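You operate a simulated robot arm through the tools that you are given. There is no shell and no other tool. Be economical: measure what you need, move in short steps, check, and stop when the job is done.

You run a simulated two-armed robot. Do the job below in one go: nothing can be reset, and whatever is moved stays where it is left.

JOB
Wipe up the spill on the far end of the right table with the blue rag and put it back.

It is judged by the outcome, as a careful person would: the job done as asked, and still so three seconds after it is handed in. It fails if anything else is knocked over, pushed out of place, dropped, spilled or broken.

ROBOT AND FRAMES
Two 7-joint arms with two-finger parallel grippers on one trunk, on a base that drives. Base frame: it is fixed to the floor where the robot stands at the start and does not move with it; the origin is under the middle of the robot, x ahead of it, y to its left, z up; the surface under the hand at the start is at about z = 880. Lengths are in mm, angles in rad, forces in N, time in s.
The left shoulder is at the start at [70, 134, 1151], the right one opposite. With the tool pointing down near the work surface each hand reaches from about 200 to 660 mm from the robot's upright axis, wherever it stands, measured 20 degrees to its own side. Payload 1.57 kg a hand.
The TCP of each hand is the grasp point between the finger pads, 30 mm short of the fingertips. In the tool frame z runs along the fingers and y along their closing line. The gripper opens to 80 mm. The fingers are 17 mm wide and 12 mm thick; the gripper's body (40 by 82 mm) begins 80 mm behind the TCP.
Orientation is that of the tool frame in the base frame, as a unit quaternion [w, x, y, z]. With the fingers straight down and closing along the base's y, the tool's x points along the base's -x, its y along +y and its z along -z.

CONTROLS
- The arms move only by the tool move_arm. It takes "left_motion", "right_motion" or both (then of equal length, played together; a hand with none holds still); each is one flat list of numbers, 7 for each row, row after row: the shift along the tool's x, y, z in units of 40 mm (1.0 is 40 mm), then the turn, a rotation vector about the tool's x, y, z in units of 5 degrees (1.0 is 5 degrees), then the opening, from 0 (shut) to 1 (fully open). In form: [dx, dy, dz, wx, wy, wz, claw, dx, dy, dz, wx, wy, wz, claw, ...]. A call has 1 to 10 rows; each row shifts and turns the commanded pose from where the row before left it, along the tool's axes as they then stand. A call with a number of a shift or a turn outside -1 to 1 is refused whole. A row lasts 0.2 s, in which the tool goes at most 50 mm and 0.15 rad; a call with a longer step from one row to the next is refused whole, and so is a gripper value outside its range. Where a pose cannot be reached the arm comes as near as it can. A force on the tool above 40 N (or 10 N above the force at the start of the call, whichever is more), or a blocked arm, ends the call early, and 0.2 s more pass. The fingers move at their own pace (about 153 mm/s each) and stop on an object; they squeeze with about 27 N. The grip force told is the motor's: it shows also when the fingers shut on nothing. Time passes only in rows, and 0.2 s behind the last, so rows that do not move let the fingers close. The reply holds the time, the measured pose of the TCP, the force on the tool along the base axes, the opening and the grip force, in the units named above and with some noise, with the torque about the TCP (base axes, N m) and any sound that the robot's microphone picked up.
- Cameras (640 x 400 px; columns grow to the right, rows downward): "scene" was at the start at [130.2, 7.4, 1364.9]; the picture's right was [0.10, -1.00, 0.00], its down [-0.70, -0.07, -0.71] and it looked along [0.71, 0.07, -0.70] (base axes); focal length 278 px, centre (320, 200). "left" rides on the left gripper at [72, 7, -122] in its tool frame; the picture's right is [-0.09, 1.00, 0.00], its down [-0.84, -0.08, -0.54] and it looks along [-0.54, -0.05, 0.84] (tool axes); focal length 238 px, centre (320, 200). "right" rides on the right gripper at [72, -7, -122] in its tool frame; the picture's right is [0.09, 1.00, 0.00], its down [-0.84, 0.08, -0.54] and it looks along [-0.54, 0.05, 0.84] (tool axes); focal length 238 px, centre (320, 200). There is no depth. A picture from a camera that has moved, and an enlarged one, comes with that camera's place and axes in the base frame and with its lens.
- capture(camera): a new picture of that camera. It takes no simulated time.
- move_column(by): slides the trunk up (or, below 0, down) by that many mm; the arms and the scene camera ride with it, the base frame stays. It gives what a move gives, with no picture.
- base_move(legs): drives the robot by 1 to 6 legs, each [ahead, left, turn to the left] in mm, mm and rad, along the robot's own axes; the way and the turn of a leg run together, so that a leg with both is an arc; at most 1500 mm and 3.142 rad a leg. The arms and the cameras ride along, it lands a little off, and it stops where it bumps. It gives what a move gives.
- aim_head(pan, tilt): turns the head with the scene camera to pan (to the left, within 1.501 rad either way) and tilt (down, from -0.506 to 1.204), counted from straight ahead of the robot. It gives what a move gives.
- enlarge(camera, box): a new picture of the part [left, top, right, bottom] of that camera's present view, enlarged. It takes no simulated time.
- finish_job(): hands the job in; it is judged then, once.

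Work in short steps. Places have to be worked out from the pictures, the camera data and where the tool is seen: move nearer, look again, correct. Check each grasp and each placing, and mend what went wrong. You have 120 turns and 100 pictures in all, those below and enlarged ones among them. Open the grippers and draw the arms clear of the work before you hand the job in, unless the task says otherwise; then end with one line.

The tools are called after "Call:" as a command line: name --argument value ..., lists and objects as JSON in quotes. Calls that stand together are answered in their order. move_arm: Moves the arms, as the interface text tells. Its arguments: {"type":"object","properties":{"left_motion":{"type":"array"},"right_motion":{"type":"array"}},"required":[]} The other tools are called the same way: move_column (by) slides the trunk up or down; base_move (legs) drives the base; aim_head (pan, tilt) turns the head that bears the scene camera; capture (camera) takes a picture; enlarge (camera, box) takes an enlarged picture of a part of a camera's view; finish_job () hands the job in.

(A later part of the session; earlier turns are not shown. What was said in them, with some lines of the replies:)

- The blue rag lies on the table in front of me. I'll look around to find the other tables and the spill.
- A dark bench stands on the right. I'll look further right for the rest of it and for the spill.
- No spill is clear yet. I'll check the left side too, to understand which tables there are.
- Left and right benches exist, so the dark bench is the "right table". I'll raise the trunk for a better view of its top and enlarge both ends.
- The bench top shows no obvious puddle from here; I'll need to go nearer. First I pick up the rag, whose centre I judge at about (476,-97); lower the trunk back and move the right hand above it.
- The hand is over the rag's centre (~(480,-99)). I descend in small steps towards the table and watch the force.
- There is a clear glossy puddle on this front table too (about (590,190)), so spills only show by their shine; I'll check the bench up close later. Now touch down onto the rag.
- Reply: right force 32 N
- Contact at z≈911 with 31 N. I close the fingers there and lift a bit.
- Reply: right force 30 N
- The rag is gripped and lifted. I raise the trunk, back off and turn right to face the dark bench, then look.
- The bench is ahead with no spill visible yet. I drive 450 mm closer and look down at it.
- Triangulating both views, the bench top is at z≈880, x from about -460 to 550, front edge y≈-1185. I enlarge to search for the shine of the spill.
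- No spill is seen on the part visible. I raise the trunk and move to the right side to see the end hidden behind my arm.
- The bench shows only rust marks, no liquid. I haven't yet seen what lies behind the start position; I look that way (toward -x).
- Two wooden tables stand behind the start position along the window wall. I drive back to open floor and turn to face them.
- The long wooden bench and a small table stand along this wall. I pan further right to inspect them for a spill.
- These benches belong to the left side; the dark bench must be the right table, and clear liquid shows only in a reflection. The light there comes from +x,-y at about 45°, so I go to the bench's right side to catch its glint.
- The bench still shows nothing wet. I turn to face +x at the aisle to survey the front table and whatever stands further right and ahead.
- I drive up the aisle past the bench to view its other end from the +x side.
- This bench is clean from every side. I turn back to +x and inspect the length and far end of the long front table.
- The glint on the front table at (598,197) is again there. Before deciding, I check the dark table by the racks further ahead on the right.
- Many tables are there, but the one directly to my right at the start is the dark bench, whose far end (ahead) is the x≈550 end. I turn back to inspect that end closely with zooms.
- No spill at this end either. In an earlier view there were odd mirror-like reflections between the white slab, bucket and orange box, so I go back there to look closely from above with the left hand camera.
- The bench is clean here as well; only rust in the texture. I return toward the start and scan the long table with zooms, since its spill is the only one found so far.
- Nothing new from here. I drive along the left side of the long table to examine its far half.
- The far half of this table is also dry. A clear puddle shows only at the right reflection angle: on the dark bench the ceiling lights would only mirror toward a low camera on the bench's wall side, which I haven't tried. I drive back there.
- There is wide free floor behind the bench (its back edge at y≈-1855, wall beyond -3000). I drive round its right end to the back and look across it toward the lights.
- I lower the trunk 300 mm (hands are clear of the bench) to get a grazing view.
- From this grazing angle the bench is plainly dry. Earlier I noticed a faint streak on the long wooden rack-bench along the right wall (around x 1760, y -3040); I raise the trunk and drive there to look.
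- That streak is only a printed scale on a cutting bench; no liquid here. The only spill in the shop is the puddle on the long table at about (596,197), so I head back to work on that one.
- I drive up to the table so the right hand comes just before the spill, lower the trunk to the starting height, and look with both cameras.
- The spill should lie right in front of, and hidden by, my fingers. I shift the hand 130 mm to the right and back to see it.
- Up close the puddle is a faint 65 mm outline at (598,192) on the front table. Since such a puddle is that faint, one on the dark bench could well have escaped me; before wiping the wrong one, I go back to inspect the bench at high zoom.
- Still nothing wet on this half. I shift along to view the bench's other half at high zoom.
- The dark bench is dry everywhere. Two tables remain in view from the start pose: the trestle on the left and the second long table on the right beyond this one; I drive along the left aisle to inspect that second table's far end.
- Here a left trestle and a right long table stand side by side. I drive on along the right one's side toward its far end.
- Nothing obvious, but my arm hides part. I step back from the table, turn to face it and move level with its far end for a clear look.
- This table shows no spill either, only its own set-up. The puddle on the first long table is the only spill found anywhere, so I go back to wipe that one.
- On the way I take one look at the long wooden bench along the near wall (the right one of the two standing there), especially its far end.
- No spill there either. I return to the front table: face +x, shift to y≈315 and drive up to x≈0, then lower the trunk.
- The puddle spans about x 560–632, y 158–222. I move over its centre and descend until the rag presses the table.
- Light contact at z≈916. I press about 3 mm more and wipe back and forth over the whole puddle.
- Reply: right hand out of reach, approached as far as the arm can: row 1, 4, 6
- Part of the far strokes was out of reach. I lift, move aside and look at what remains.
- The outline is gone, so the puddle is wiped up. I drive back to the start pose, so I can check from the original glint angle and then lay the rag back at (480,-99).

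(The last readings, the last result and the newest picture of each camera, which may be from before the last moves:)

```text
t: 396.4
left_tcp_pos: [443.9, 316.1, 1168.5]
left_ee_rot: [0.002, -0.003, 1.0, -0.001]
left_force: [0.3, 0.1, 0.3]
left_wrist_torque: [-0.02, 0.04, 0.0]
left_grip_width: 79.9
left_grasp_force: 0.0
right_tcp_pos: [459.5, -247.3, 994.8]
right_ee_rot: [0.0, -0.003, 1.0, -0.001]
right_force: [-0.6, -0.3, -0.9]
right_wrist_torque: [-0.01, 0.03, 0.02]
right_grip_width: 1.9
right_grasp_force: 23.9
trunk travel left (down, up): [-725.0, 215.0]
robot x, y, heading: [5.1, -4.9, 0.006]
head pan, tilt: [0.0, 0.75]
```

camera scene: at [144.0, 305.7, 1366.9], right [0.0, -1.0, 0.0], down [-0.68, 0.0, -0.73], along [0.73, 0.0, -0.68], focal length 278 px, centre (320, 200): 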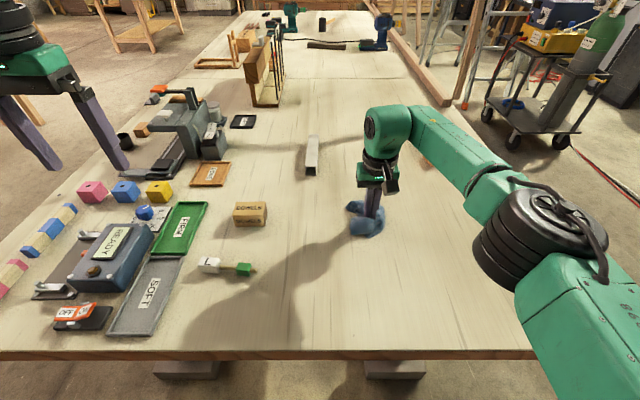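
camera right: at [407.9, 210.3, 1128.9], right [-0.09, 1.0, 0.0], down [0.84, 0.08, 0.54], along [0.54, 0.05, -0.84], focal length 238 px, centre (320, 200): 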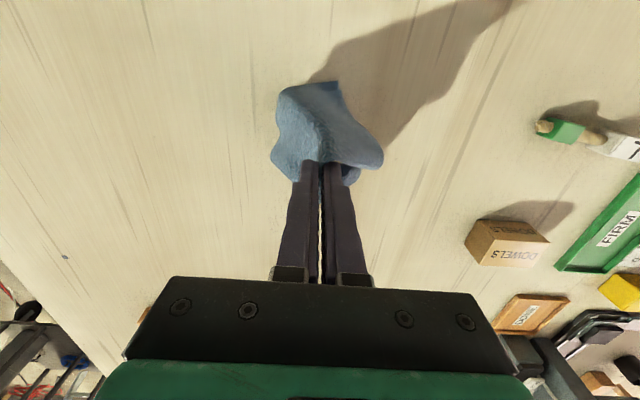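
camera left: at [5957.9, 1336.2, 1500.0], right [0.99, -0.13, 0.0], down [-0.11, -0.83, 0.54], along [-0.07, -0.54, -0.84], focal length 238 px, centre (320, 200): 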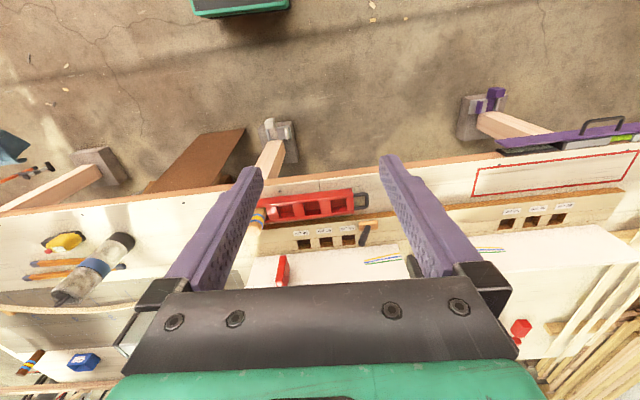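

I move the hand over the rag's original centre, to the same height as the picture that showed the glint, and look.

Call:
move_arm --right_motion '[-0.13, 0.93, 0.15, 0, 0, 0, 0, -0.13, 0.93, 0.15, 0, 0, 0, 0, -0.13, 0.93, 0.15, 0, 0, 0, 0, -0.12, 0.92, 0.15, 0, 0, 0, 0]'

Call:
enlarge --camera "right" --box '[480, 180, 640, 300]'

```text
t: 397.4
left_tcp_pos: [444.0, 316.2, 1168.1]
left_ee_rot: [0.002, -0.003, 1.0, -0.001]
left_force: [0.8, -0.1, -0.4]
left_wrist_torque: [-0.05, 0.01, 0.04]
left_grip_width: 80.0
left_grasp_force: 0.0
right_tcp_pos: [480.6, -99.7, 968.9]
right_ee_rot: [-0.001, -0.002, 1.0, 0.001]
right_force: [0.1, 0.8, 0.2]
right_wrist_torque: [-0.03, 0.01, 0.0]
right_grip_width: 1.9
right_grasp_force: 23.6
trunk travel left (down, up): [-725.0, 215.0]
robot x, y, heading: [7.7, -0.2, -0.001]
head pan, tilt: [0.0, 0.75]
```

```text
3.33 times, centred on (560, 240) of right
camera zoom: at [408.9, -106.0, 1091.6], right [-0.1, 1.0, 0.0], down [0.84, 0.08, 0.54], along [0.54, 0.05, -0.84], focal length 794 px, centre (-480, 67)
```

zoom: 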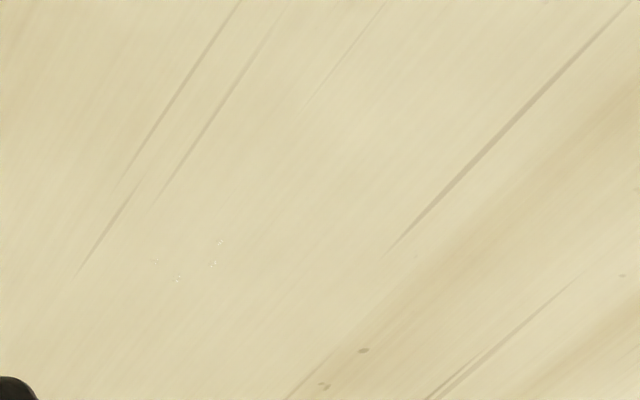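

Most is gone, but a few droplets remain around x 595–615, y 150–175. I go back over with the base slightly closer for a second, firmer wipe.

Call:
move_arm --right_motion '[0, 0, -1, 0, 0, 0, 0]'

Call:
base_move --legs '[[35, 265, 0]]'

```text
t: 397.9
left_tcp_pos: [443.6, 314.0, 1168.4]
left_ee_rot: [0.002, -0.002, 1.0, 0.0]
left_force: [-0.6, 0.4, 0.3]
left_wrist_torque: [0.02, 0.0, -0.01]
left_grip_width: 80.0
left_grasp_force: 0.0
right_tcp_pos: [479.5, -101.6, 1011.1]
right_ee_rot: [0.0, -0.002, 1.0, 0.001]
right_force: [-0.5, 0.9, 0.3]
right_wrist_torque: [-0.01, -0.01, 0.03]
right_grip_width: 2.1
right_grasp_force: 23.6
trunk travel left (down, up): [-725.0, 215.0]
robot x, y, heading: [-0.0, 0.3, 0.01]
head pan, tilt: [0.0, 0.75]
```

```text
t: 399.8
left_tcp_pos: [477.3, 578.4, 1169.8]
left_ee_rot: [0.002, -0.003, 1.0, 0.001]
left_force: [0.5, 0.3, 0.0]
left_wrist_torque: [-0.02, 0.01, 0.0]
left_grip_width: 79.9
left_grasp_force: 0.1
right_tcp_pos: [514.3, 163.4, 1010.2]
right_ee_rot: [0.0, -0.002, 1.0, 0.001]
right_force: [-0.3, -0.8, -0.4]
right_wrist_torque: [0.01, 0.01, -0.01]
right_grip_width: 2.1
right_grasp_force: 24.0
trunk travel left (down, up): [-725.0, 215.0]
robot x, y, heading: [35.3, 264.9, 0.009]
head pan, tilt: [0.0, 0.75]
```

Now descend at about (578,128) and sweep y 128–208 in lines up to x≈635, pressing a little harder.

Call:
move_arm --right_motion '[-0.8, -0.45, 0.8, 0, 0, 0, 0, -0.8, -0.45, 0.8, 0, 0, 0, 0, 0, 0, 0.6, 0, 0, 0, 0, 0, 0, 0.2, 0, 0, 0, 0, 0, 0, 0.05, 0, 0, 0, 0]'

Call:
move_arm --right_motion '[0, 1, 0.02, 0, 0, 0, 0, 0, 1, 0, 0, 0, 0, 0, -0.4, 0, 0, 0, 0, 0, 0, 0, -1, 0, 0, 0, 0, 0, 0, -1, 0, 0, 0, 0, 0, -0.4, 0, 0, 0, 0, 0, 0, 0, 1, 0, 0, 0, 0, 0, 0, 1, 0, 0, 0, 0, 0]'

Call:
move_arm --right_motion '[-0.4, 0, 0, 0, 0, 0, 0, 0, -1, 0, 0, 0, 0, 0, 0, -1, 0, 0, 0, 0, 0, -0.35, 0, 0, 0, 0, 0, 0, 0, 1, 0, 0, 0, 0, 0, 0, 1, 0, 0, 0, 0, 0, 0.7, -0.5, 0, 0, 0, 0, 0, 0.7, -0.5, 0, 0, 0, 0, 0]'

```text
t: 400.9
left_tcp_pos: [476.5, 579.7, 1169.6]
left_ee_rot: [0.002, -0.003, 1.0, 0.0]
left_force: [-0.3, -1.0, 0.1]
left_wrist_torque: [-0.02, 0.0, 0.01]
left_grip_width: 80.1
left_grasp_force: 0.1
right_tcp_pos: [578.9, 129.8, 911.5]
right_ee_rot: [0.001, -0.002, 1.0, 0.001]
right_force: [2.3, -0.7, 7.6]
right_wrist_torque: [0.04, -0.09, 0.01]
right_grip_width: 1.9
right_grasp_force: 23.3
trunk travel left (down, up): [-725.0, 215.0]
robot x, y, heading: [34.4, 264.3, 0.008]
head pan, tilt: [0.0, 0.75]
```

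```text
t: 402.8
left_tcp_pos: [476.1, 581.9, 1169.0]
left_ee_rot: [0.002, -0.002, 1.0, -0.001]
left_force: [-0.2, 0.1, 0.0]
left_wrist_torque: [-0.04, -0.02, -0.01]
left_grip_width: 79.8
left_grasp_force: 0.1
right_tcp_pos: [609.0, 208.1, 912.2]
right_ee_rot: [0.0, -0.002, 1.0, 0.0]
right_force: [-0.4, -0.2, 0.3]
right_wrist_torque: [-0.01, -0.02, 0.01]
right_grip_width: 2.1
right_grasp_force: 23.6
trunk travel left (down, up): [-725.0, 215.0]
robot x, y, heading: [41.5, 263.9, 0.005]
head pan, tilt: [0.0, 0.75]
```

```text
t: 404.6
left_tcp_pos: [476.3, 581.1, 1170.0]
left_ee_rot: [0.003, -0.003, 1.0, -0.001]
left_force: [0.3, -0.1, -0.6]
left_wrist_torque: [0.03, -0.01, 0.01]
left_grip_width: 79.9
left_grasp_force: 0.1
right_tcp_pos: [571.0, 159.3, 911.9]
right_ee_rot: [0.0, -0.002, 1.0, 0.0]
right_force: [-0.3, -1.0, 2.8]
right_wrist_torque: [0.0, -0.03, 0.03]
right_grip_width: 2.0
right_grasp_force: 23.2
right hand out of reach, approached as far as the arm can: row 5, 6
trunk travel left (down, up): [-725.0, 215.0]
robot x, y, heading: [36.5, 264.4, 0.002]
head pan, tilt: [0.0, 0.75]
```

A cross pass along x over the droplet zone, then lift and return to the start pose to check.

Call:
move_arm --right_motion '[0, -0.5, 0.02, 0, 0, 0, 0, -0.9, 0, 0, 0, 0, 0, 0, -0.4, 0, 0, 0, 0, 0, 0, 0.7, 0.4, 0, 0, 0, 0, 0, 0.6, 0, 0, 0, 0, 0, 0, -0.7, 0.4, 0, 0, 0, 0, 0, -0.6, 0, 0, 0, 0, 0, 0, 0.7, 0.4, 0, 0, 0, 0, 0, 0.6, 0, 0, 0, 0, 0, 0]'

Call:
move_arm --right_motion '[0, 0, -1, 0, 0, 0, 0, 0, 0, -1, 0, 0, 0, 0, 0.7, 0, 0, 0, 0, 0, 0, 0.7, 0, 0, 0, 0, 0, 0]'

Call:
base_move --legs '[[-35, -265, -0.003]]'

```text
t: 406.6
left_tcp_pos: [477.3, 581.0, 1169.6]
left_ee_rot: [0.002, -0.003, 1.0, 0.0]
left_force: [0.0, 0.0, 0.8]
left_wrist_torque: [-0.02, -0.02, 0.01]
left_grip_width: 80.0
left_grasp_force: 0.0
right_tcp_pos: [571.4, 184.3, 910.5]
right_ee_rot: [0.0, -0.003, 1.0, 0.001]
right_force: [0.0, -0.6, 3.3]
right_wrist_torque: [-0.02, -0.02, -0.03]
right_grip_width: 1.9
right_grasp_force: 23.3
trunk travel left (down, up): [-725.0, 215.0]
robot x, y, heading: [38.2, 261.7, 0.001]
head pan, tilt: [0.0, 0.75]
```

```text
t: 407.6
left_tcp_pos: [475.9, 580.9, 1170.1]
left_ee_rot: [0.002, -0.003, 1.0, -0.001]
left_force: [-0.4, 0.5, 1.0]
left_wrist_torque: [0.05, -0.02, 0.02]
left_grip_width: 80.0
left_grasp_force: 0.0
right_tcp_pos: [515.4, 186.5, 992.1]
right_ee_rot: [0.0, -0.001, 1.0, 0.001]
right_force: [0.3, -0.2, -0.5]
right_wrist_torque: [-0.04, 0.03, 0.03]
right_grip_width: 1.9
right_grasp_force: 23.8
trunk travel left (down, up): [-725.0, 215.0]
robot x, y, heading: [40.9, 266.6, 0.009]
head pan, tilt: [0.0, 0.75]
```

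```text
t: 409.4
left_tcp_pos: [443.1, 322.1, 1168.6]
left_ee_rot: [0.001, -0.005, 1.0, -0.001]
left_force: [0.5, 0.2, 0.1]
left_wrist_torque: [0.02, 0.03, 0.02]
left_grip_width: 79.9
left_grasp_force: 0.0
right_tcp_pos: [486.4, -73.0, 993.0]
right_ee_rot: [0.001, -0.006, 1.0, 0.0]
right_force: [-0.3, 0.0, 0.4]
right_wrist_torque: [-0.01, -0.01, 0.03]
right_grip_width: 2.0
right_grasp_force: 23.6
trunk travel left (down, up): [-725.0, 215.0]
robot x, y, heading: [6.5, 4.5, 0.006]
head pan, tilt: [0.0, 0.75]
```

Move to the same viewing pose as before (480,-100,969) and check the spill area.

Call:
move_arm --right_motion '[0.15, -0.66, 0.6, 0, 0, 0, 0]'

Call:
enlarge --camera "right" --box '[480, 180, 640, 300]'

```text
t: 409.8
left_tcp_pos: [443.7, 319.0, 1169.5]
left_ee_rot: [0.002, -0.006, 1.0, 0.001]
left_force: [-0.2, -0.7, 0.8]
left_wrist_torque: [0.01, 0.0, 0.01]
left_grip_width: 80.2
left_grasp_force: 0.1
right_tcp_pos: [478.9, -104.4, 966.7]
right_ee_rot: [0.0, -0.005, 1.0, 0.002]
right_force: [0.1, 0.3, -0.9]
right_wrist_torque: [0.03, 0.02, 0.01]
right_grip_width: 2.0
right_grasp_force: 23.8
trunk travel left (down, up): [-725.0, 215.0]
robot x, y, heading: [5.2, 5.1, 0.01]
head pan, tilt: [0.0, 0.75]
```

```text
3.33 times, centred on (560, 240) of right
camera zoom: at [407.4, -111.7, 1088.4], right [-0.1, 0.99, 0.0], down [0.84, 0.08, 0.54], along [0.54, 0.06, -0.84], focal length 794 px, centre (-480, 67)
```

zoom: 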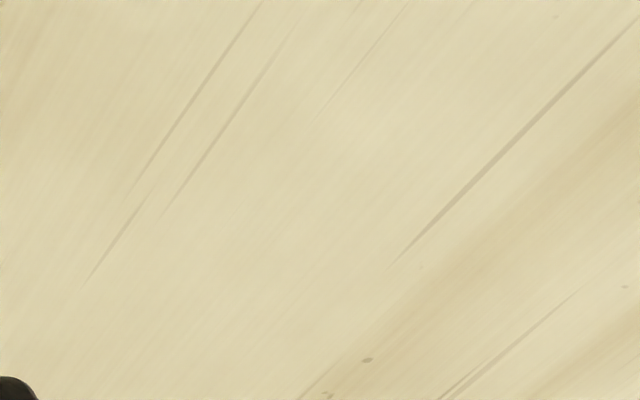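

All droplets are gone. Now I lower the rag at its original centre and open the fingers slowly.

Call:
move_arm --right_motion '[0, 0.12, 0.6, 0, 0, 0, 0, 0, 0, 0.6, 0, 0, 0, 0, 0, 0, 0.15, 0, 0, 0, 0, 0, 0, 0, 0, 0, 0, 0.3, 0, 0, 0, 0, 0, 0, 0.6, 0, 0, 0, 0, 0, 0, 0.8]'

Call:
move_arm --right_motion '[0, 0, -0.5, 0, 0, 0, 0.8, 0, 0, -1, 0, 0, 0, 0.8, 0, 0, -1, 0, 0, 0, 1]'

Call:
capture --camera "right"

```text
t: 411.2
left_tcp_pos: [442.7, 320.8, 1168.2]
left_ee_rot: [0.002, -0.005, 1.0, 0.0]
left_force: [0.0, 0.0, 0.1]
left_wrist_torque: [0.01, 0.0, -0.02]
left_grip_width: 79.9
left_grasp_force: 0.0
right_tcp_pos: [479.9, -95.1, 913.8]
right_ee_rot: [0.0, -0.006, 1.0, 0.001]
right_force: [-0.6, 0.0, 0.4]
right_wrist_torque: [0.04, -0.05, 0.03]
right_grip_width: 63.5
right_grasp_force: 0.0
trunk travel left (down, up): [-725.0, 215.0]
robot x, y, heading: [6.7, -0.9, 0.006]
head pan, tilt: [0.0, 0.75]
```

```text
t: 412.0
left_tcp_pos: [442.6, 321.3, 1168.2]
left_ee_rot: [0.002, -0.006, 1.0, 0.0]
left_force: [-0.1, -0.4, -0.2]
left_wrist_torque: [0.04, -0.02, 0.0]
left_grip_width: 80.0
left_grasp_force: 0.1
right_tcp_pos: [479.8, -97.4, 1014.2]
right_ee_rot: [0.0, -0.005, 1.0, 0.001]
right_force: [-0.2, 0.4, 0.2]
right_wrist_torque: [0.02, 0.01, -0.01]
right_grip_width: 80.1
right_grasp_force: 0.1
trunk travel left (down, up): [-725.0, 215.0]
robot x, y, heading: [5.6, 2.6, 0.005]
head pan, tilt: [0.0, 0.75]
```

```text
9 pictures are left
camera right: at [408.5, -104.4, 1135.9], right [-0.1, 0.99, 0.0], down [0.84, 0.08, 0.54], along [0.54, 0.06, -0.84], focal length 238 px, centre (320, 200)
```

right: 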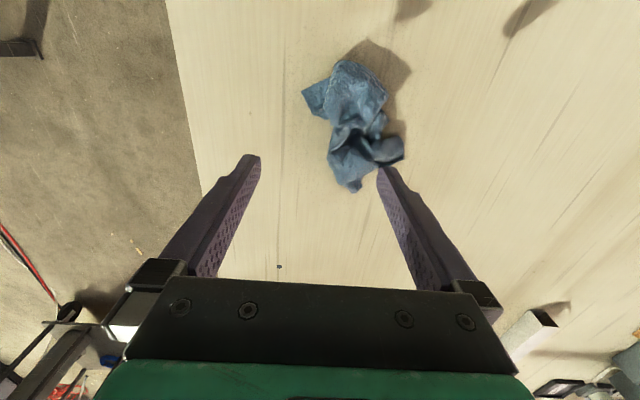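

The rag lies crumpled at about (475,-62), ~37 mm left of its original centre. I nudge it back with closed fingers from its left side.

Call:
move_arm --right_motion '[0, 1, 0, 0, 0, 0, 0.5, 0, 1, 0, 0, 0, 0, 0, 0, 1, 0.3, 0, 0, 0, 0, 0.05, 0.05, 1, 0, 0, 0, 0, 0, 0, 1, 0, 0, 0, 0, 0, 0, 0.15, 0, 0, 0, 0]'

Call:
move_arm --right_motion '[0, -0.6, 0, 0, 0, 0, 0, 0, -0.6, 0, 0, 0, 0, 0, 0, -0.15, 0, 0, 0, 0, 0, 0, 0.4, 0, 0, 0, 0, 0, 0, 0, -1, 0, 0, 0, 0, 0, 0, -1, 0, 0, 0, 0.5, 0, 0, -1, 0, 0, 0, 1]'

Call:
capture --camera "right"

Call:
capture --camera "scene"

```text
t: 413.4
left_tcp_pos: [442.1, 321.0, 1168.7]
left_ee_rot: [0.002, -0.006, 1.0, -0.001]
left_force: [0.9, 0.8, 0.2]
left_wrist_torque: [0.0, 0.04, 0.0]
left_grip_width: 79.9
left_grasp_force: 0.1
right_tcp_pos: [475.3, 28.4, 912.9]
right_ee_rot: [0.0, -0.006, 1.0, 0.0]
right_force: [0.3, -0.3, 0.1]
right_wrist_torque: [0.0, 0.01, -0.03]
right_grip_width: 0.0
right_grasp_force: 21.8
trunk travel left (down, up): [-725.0, 215.0]
robot x, y, heading: [6.5, 3.4, 0.01]
head pan, tilt: [0.0, 0.75]
```

```text
t: 415.0
left_tcp_pos: [444.7, 321.0, 1168.9]
left_ee_rot: [0.002, -0.006, 1.0, -0.001]
left_force: [0.2, 0.1, 0.3]
left_wrist_torque: [-0.01, 0.02, 0.0]
left_grip_width: 80.1
left_grasp_force: 0.1
right_tcp_pos: [475.9, -12.9, 1038.7]
right_ee_rot: [0.0, -0.005, 1.0, 0.0]
right_force: [0.3, -0.2, 1.5]
right_wrist_torque: [-0.01, 0.05, -0.01]
right_grip_width: 80.2
right_grasp_force: 0.1
trunk travel left (down, up): [-725.0, 215.0]
robot x, y, heading: [5.1, 3.5, 0.011]
head pan, tilt: [0.0, 0.75]
```

```text
8 pictures are left
camera right: at [404.5, -19.1, 1160.2], right [-0.1, 0.99, 0.0], down [0.84, 0.09, 0.54], along [0.54, 0.06, -0.84], focal length 238 px, centre (320, 200)
```

right: 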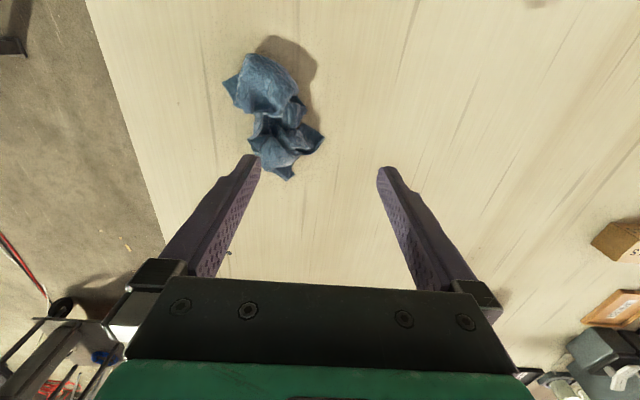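

```text
7 pictures are left
camera scene: at [137.1, 4.4, 1366.8], right [0.01, -1.0, 0.0], down [-0.68, -0.01, -0.73], along [0.73, 0.01, -0.68], focal length 278 px, centre (320, 200)
```

scene: 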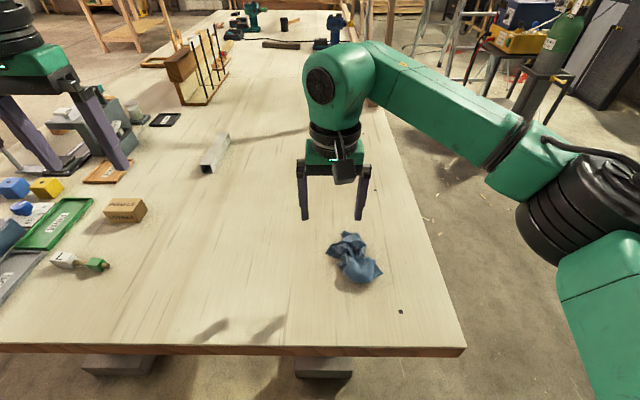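

The rag sits at about (478,-63). I push once more, further, to bring it to y≈-97.

Call:
move_arm --right_motion '[0, 0.6, 0.5, 0, 0, 0, 0, 0, 0, 1, 0, 0, 0, 0, 0, 0, 1, 0, 0, 0, 0, 0, 0, 0.65, 0, 0, 0, 0, 0, -0.6, 0, 0, 0, 0, 0, 0, -0.6, 0, 0, 0, 0, 0, 0, -0.6, 0, 0, 0, 0, 0]'

Call:
move_arm --right_motion '[0, 0.4, 0, 0, 0, 0, 0, 0, 0, -1, 0, 0, 0, 0, 0, 0, -1, 0, 0, 0, 0, 0, 0, -1, 0, 0, 0, 1, 0.7, -0.8, -0.6, 0, 0, 0, 1, 0.7, -1, -0.5, 0, 0, 0, 1, 0, -1, 0, 0, 0, 0, 1, 0, -1, 0, 0, 0, 0, 1]'

Call:
capture --camera "scene"

```text
t: 416.6
left_tcp_pos: [443.1, 320.5, 1169.9]
left_ee_rot: [0.002, -0.005, 1.0, -0.001]
left_force: [0.2, 0.7, 1.1]
left_wrist_torque: [0.02, 0.03, 0.0]
left_grip_width: 80.0
left_grasp_force: 0.0
right_tcp_pos: [474.9, -60.2, 912.0]
right_ee_rot: [0.001, -0.005, 1.0, 0.001]
right_force: [-0.1, 0.0, 0.1]
right_wrist_torque: [0.01, -0.01, 0.01]
right_grip_width: 0.1
right_grasp_force: 21.8
trunk travel left (down, up): [-725.0, 215.0]
robot x, y, heading: [6.1, 3.7, 0.015]
head pan, tilt: [0.0, 0.75]
```

```text
refused: row 6 steps farther than a row can; nothing moved
```

```text
6 pictures are left
camera scene: at [137.5, 3.0, 1366.8], right [0.01, -1.0, 0.0], down [-0.68, -0.01, -0.73], along [0.73, 0.01, -0.68], focal length 278 px, centre (320, 200)
```

scene: 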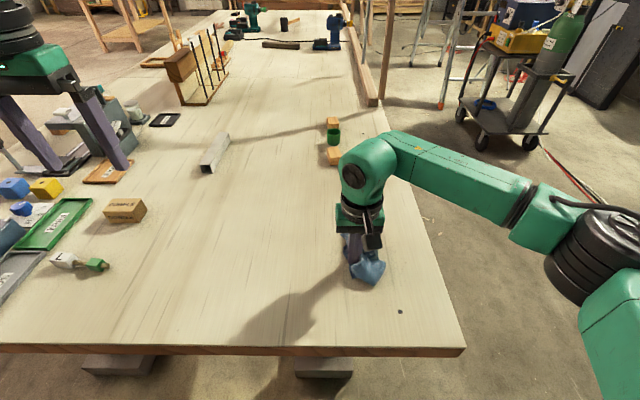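

The push went through; now I withdraw the hand upward and to its start area.

Call:
move_arm --right_motion '[0, 0.4, 0, 0, 0, 0, 0, 0, 0, -1, 0, 0, 0, 0, 0, 0, -1, 0, 0, 0, 0, 0, 0, -1, 0, 0, 0, 0.5, 0, 0, -1, 0, 0, 0, 1, 0.5, -0.8, 0, 0, 0, 0, 1, 0.5, -0.8, 0, 0, 0, 0, 1, 0.3, -0.8, 0, 0, 0, 0, 1]'

Call:
capture --camera "scene"

Call:
capture --camera "right"

```text
t: 418.4
left_tcp_pos: [442.7, 320.5, 1169.0]
left_ee_rot: [0.002, -0.005, 1.0, 0.0]
left_force: [-0.4, 0.1, 0.3]
left_wrist_torque: [-0.01, 0.01, 0.0]
left_grip_width: 80.0
left_grasp_force: 0.1
right_tcp_pos: [424.4, -145.0, 1072.3]
right_ee_rot: [0.001, -0.005, 1.0, 0.001]
right_force: [0.1, -0.2, -0.3]
right_wrist_torque: [0.03, -0.03, -0.01]
right_grip_width: 80.0
right_grasp_force: 0.1
trunk travel left (down, up): [-725.0, 215.0]
robot x, y, heading: [5.2, -0.8, 0.009]
head pan, tilt: [0.0, 0.75]
```

```text
5 pictures are left
camera scene: at [137.0, 2.8, 1366.9], right [0.01, -1.0, 0.0], down [-0.68, -0.01, -0.73], along [0.73, 0.01, -0.68], focal length 278 px, centre (320, 200)
```

scene: 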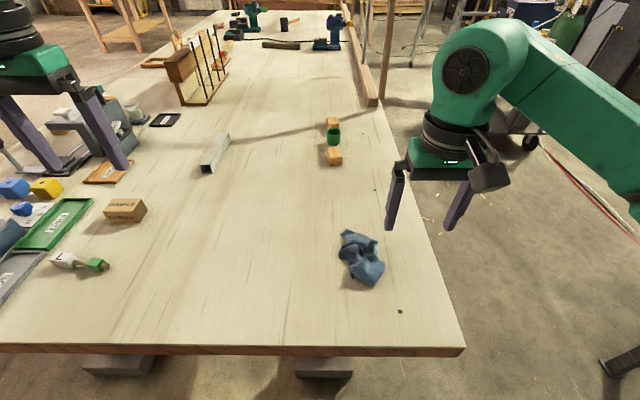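

```text
4 pictures are left
camera right: at [353.2, -151.6, 1193.3], right [-0.1, 0.99, 0.0], down [0.84, 0.08, 0.54], along [0.54, 0.06, -0.84], focal length 238 px, centre (320, 200)
```

right: 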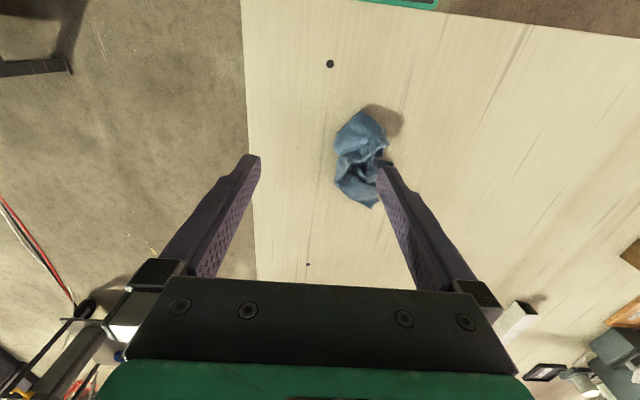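

The rag lies inside its original footprint at about (477,-83), the spill area is clean, and both grippers are open and clear. I hand the job in.

Call:
finish_job

```text
The job is handed in.
```

I wiped up a spill and put the blue rag back, but the spill was on the long front table at about (596, 190), not on the far end of the right table. I searched the dark bench on the right from every side and found no spill on it, nor on the other tables I looked at, so I took the front-table one as the one you meant. A close-up after the second wipe showed no liquid left. The rag lies crumpled, not flat, within its original spot, about 15 mm off its first centre.
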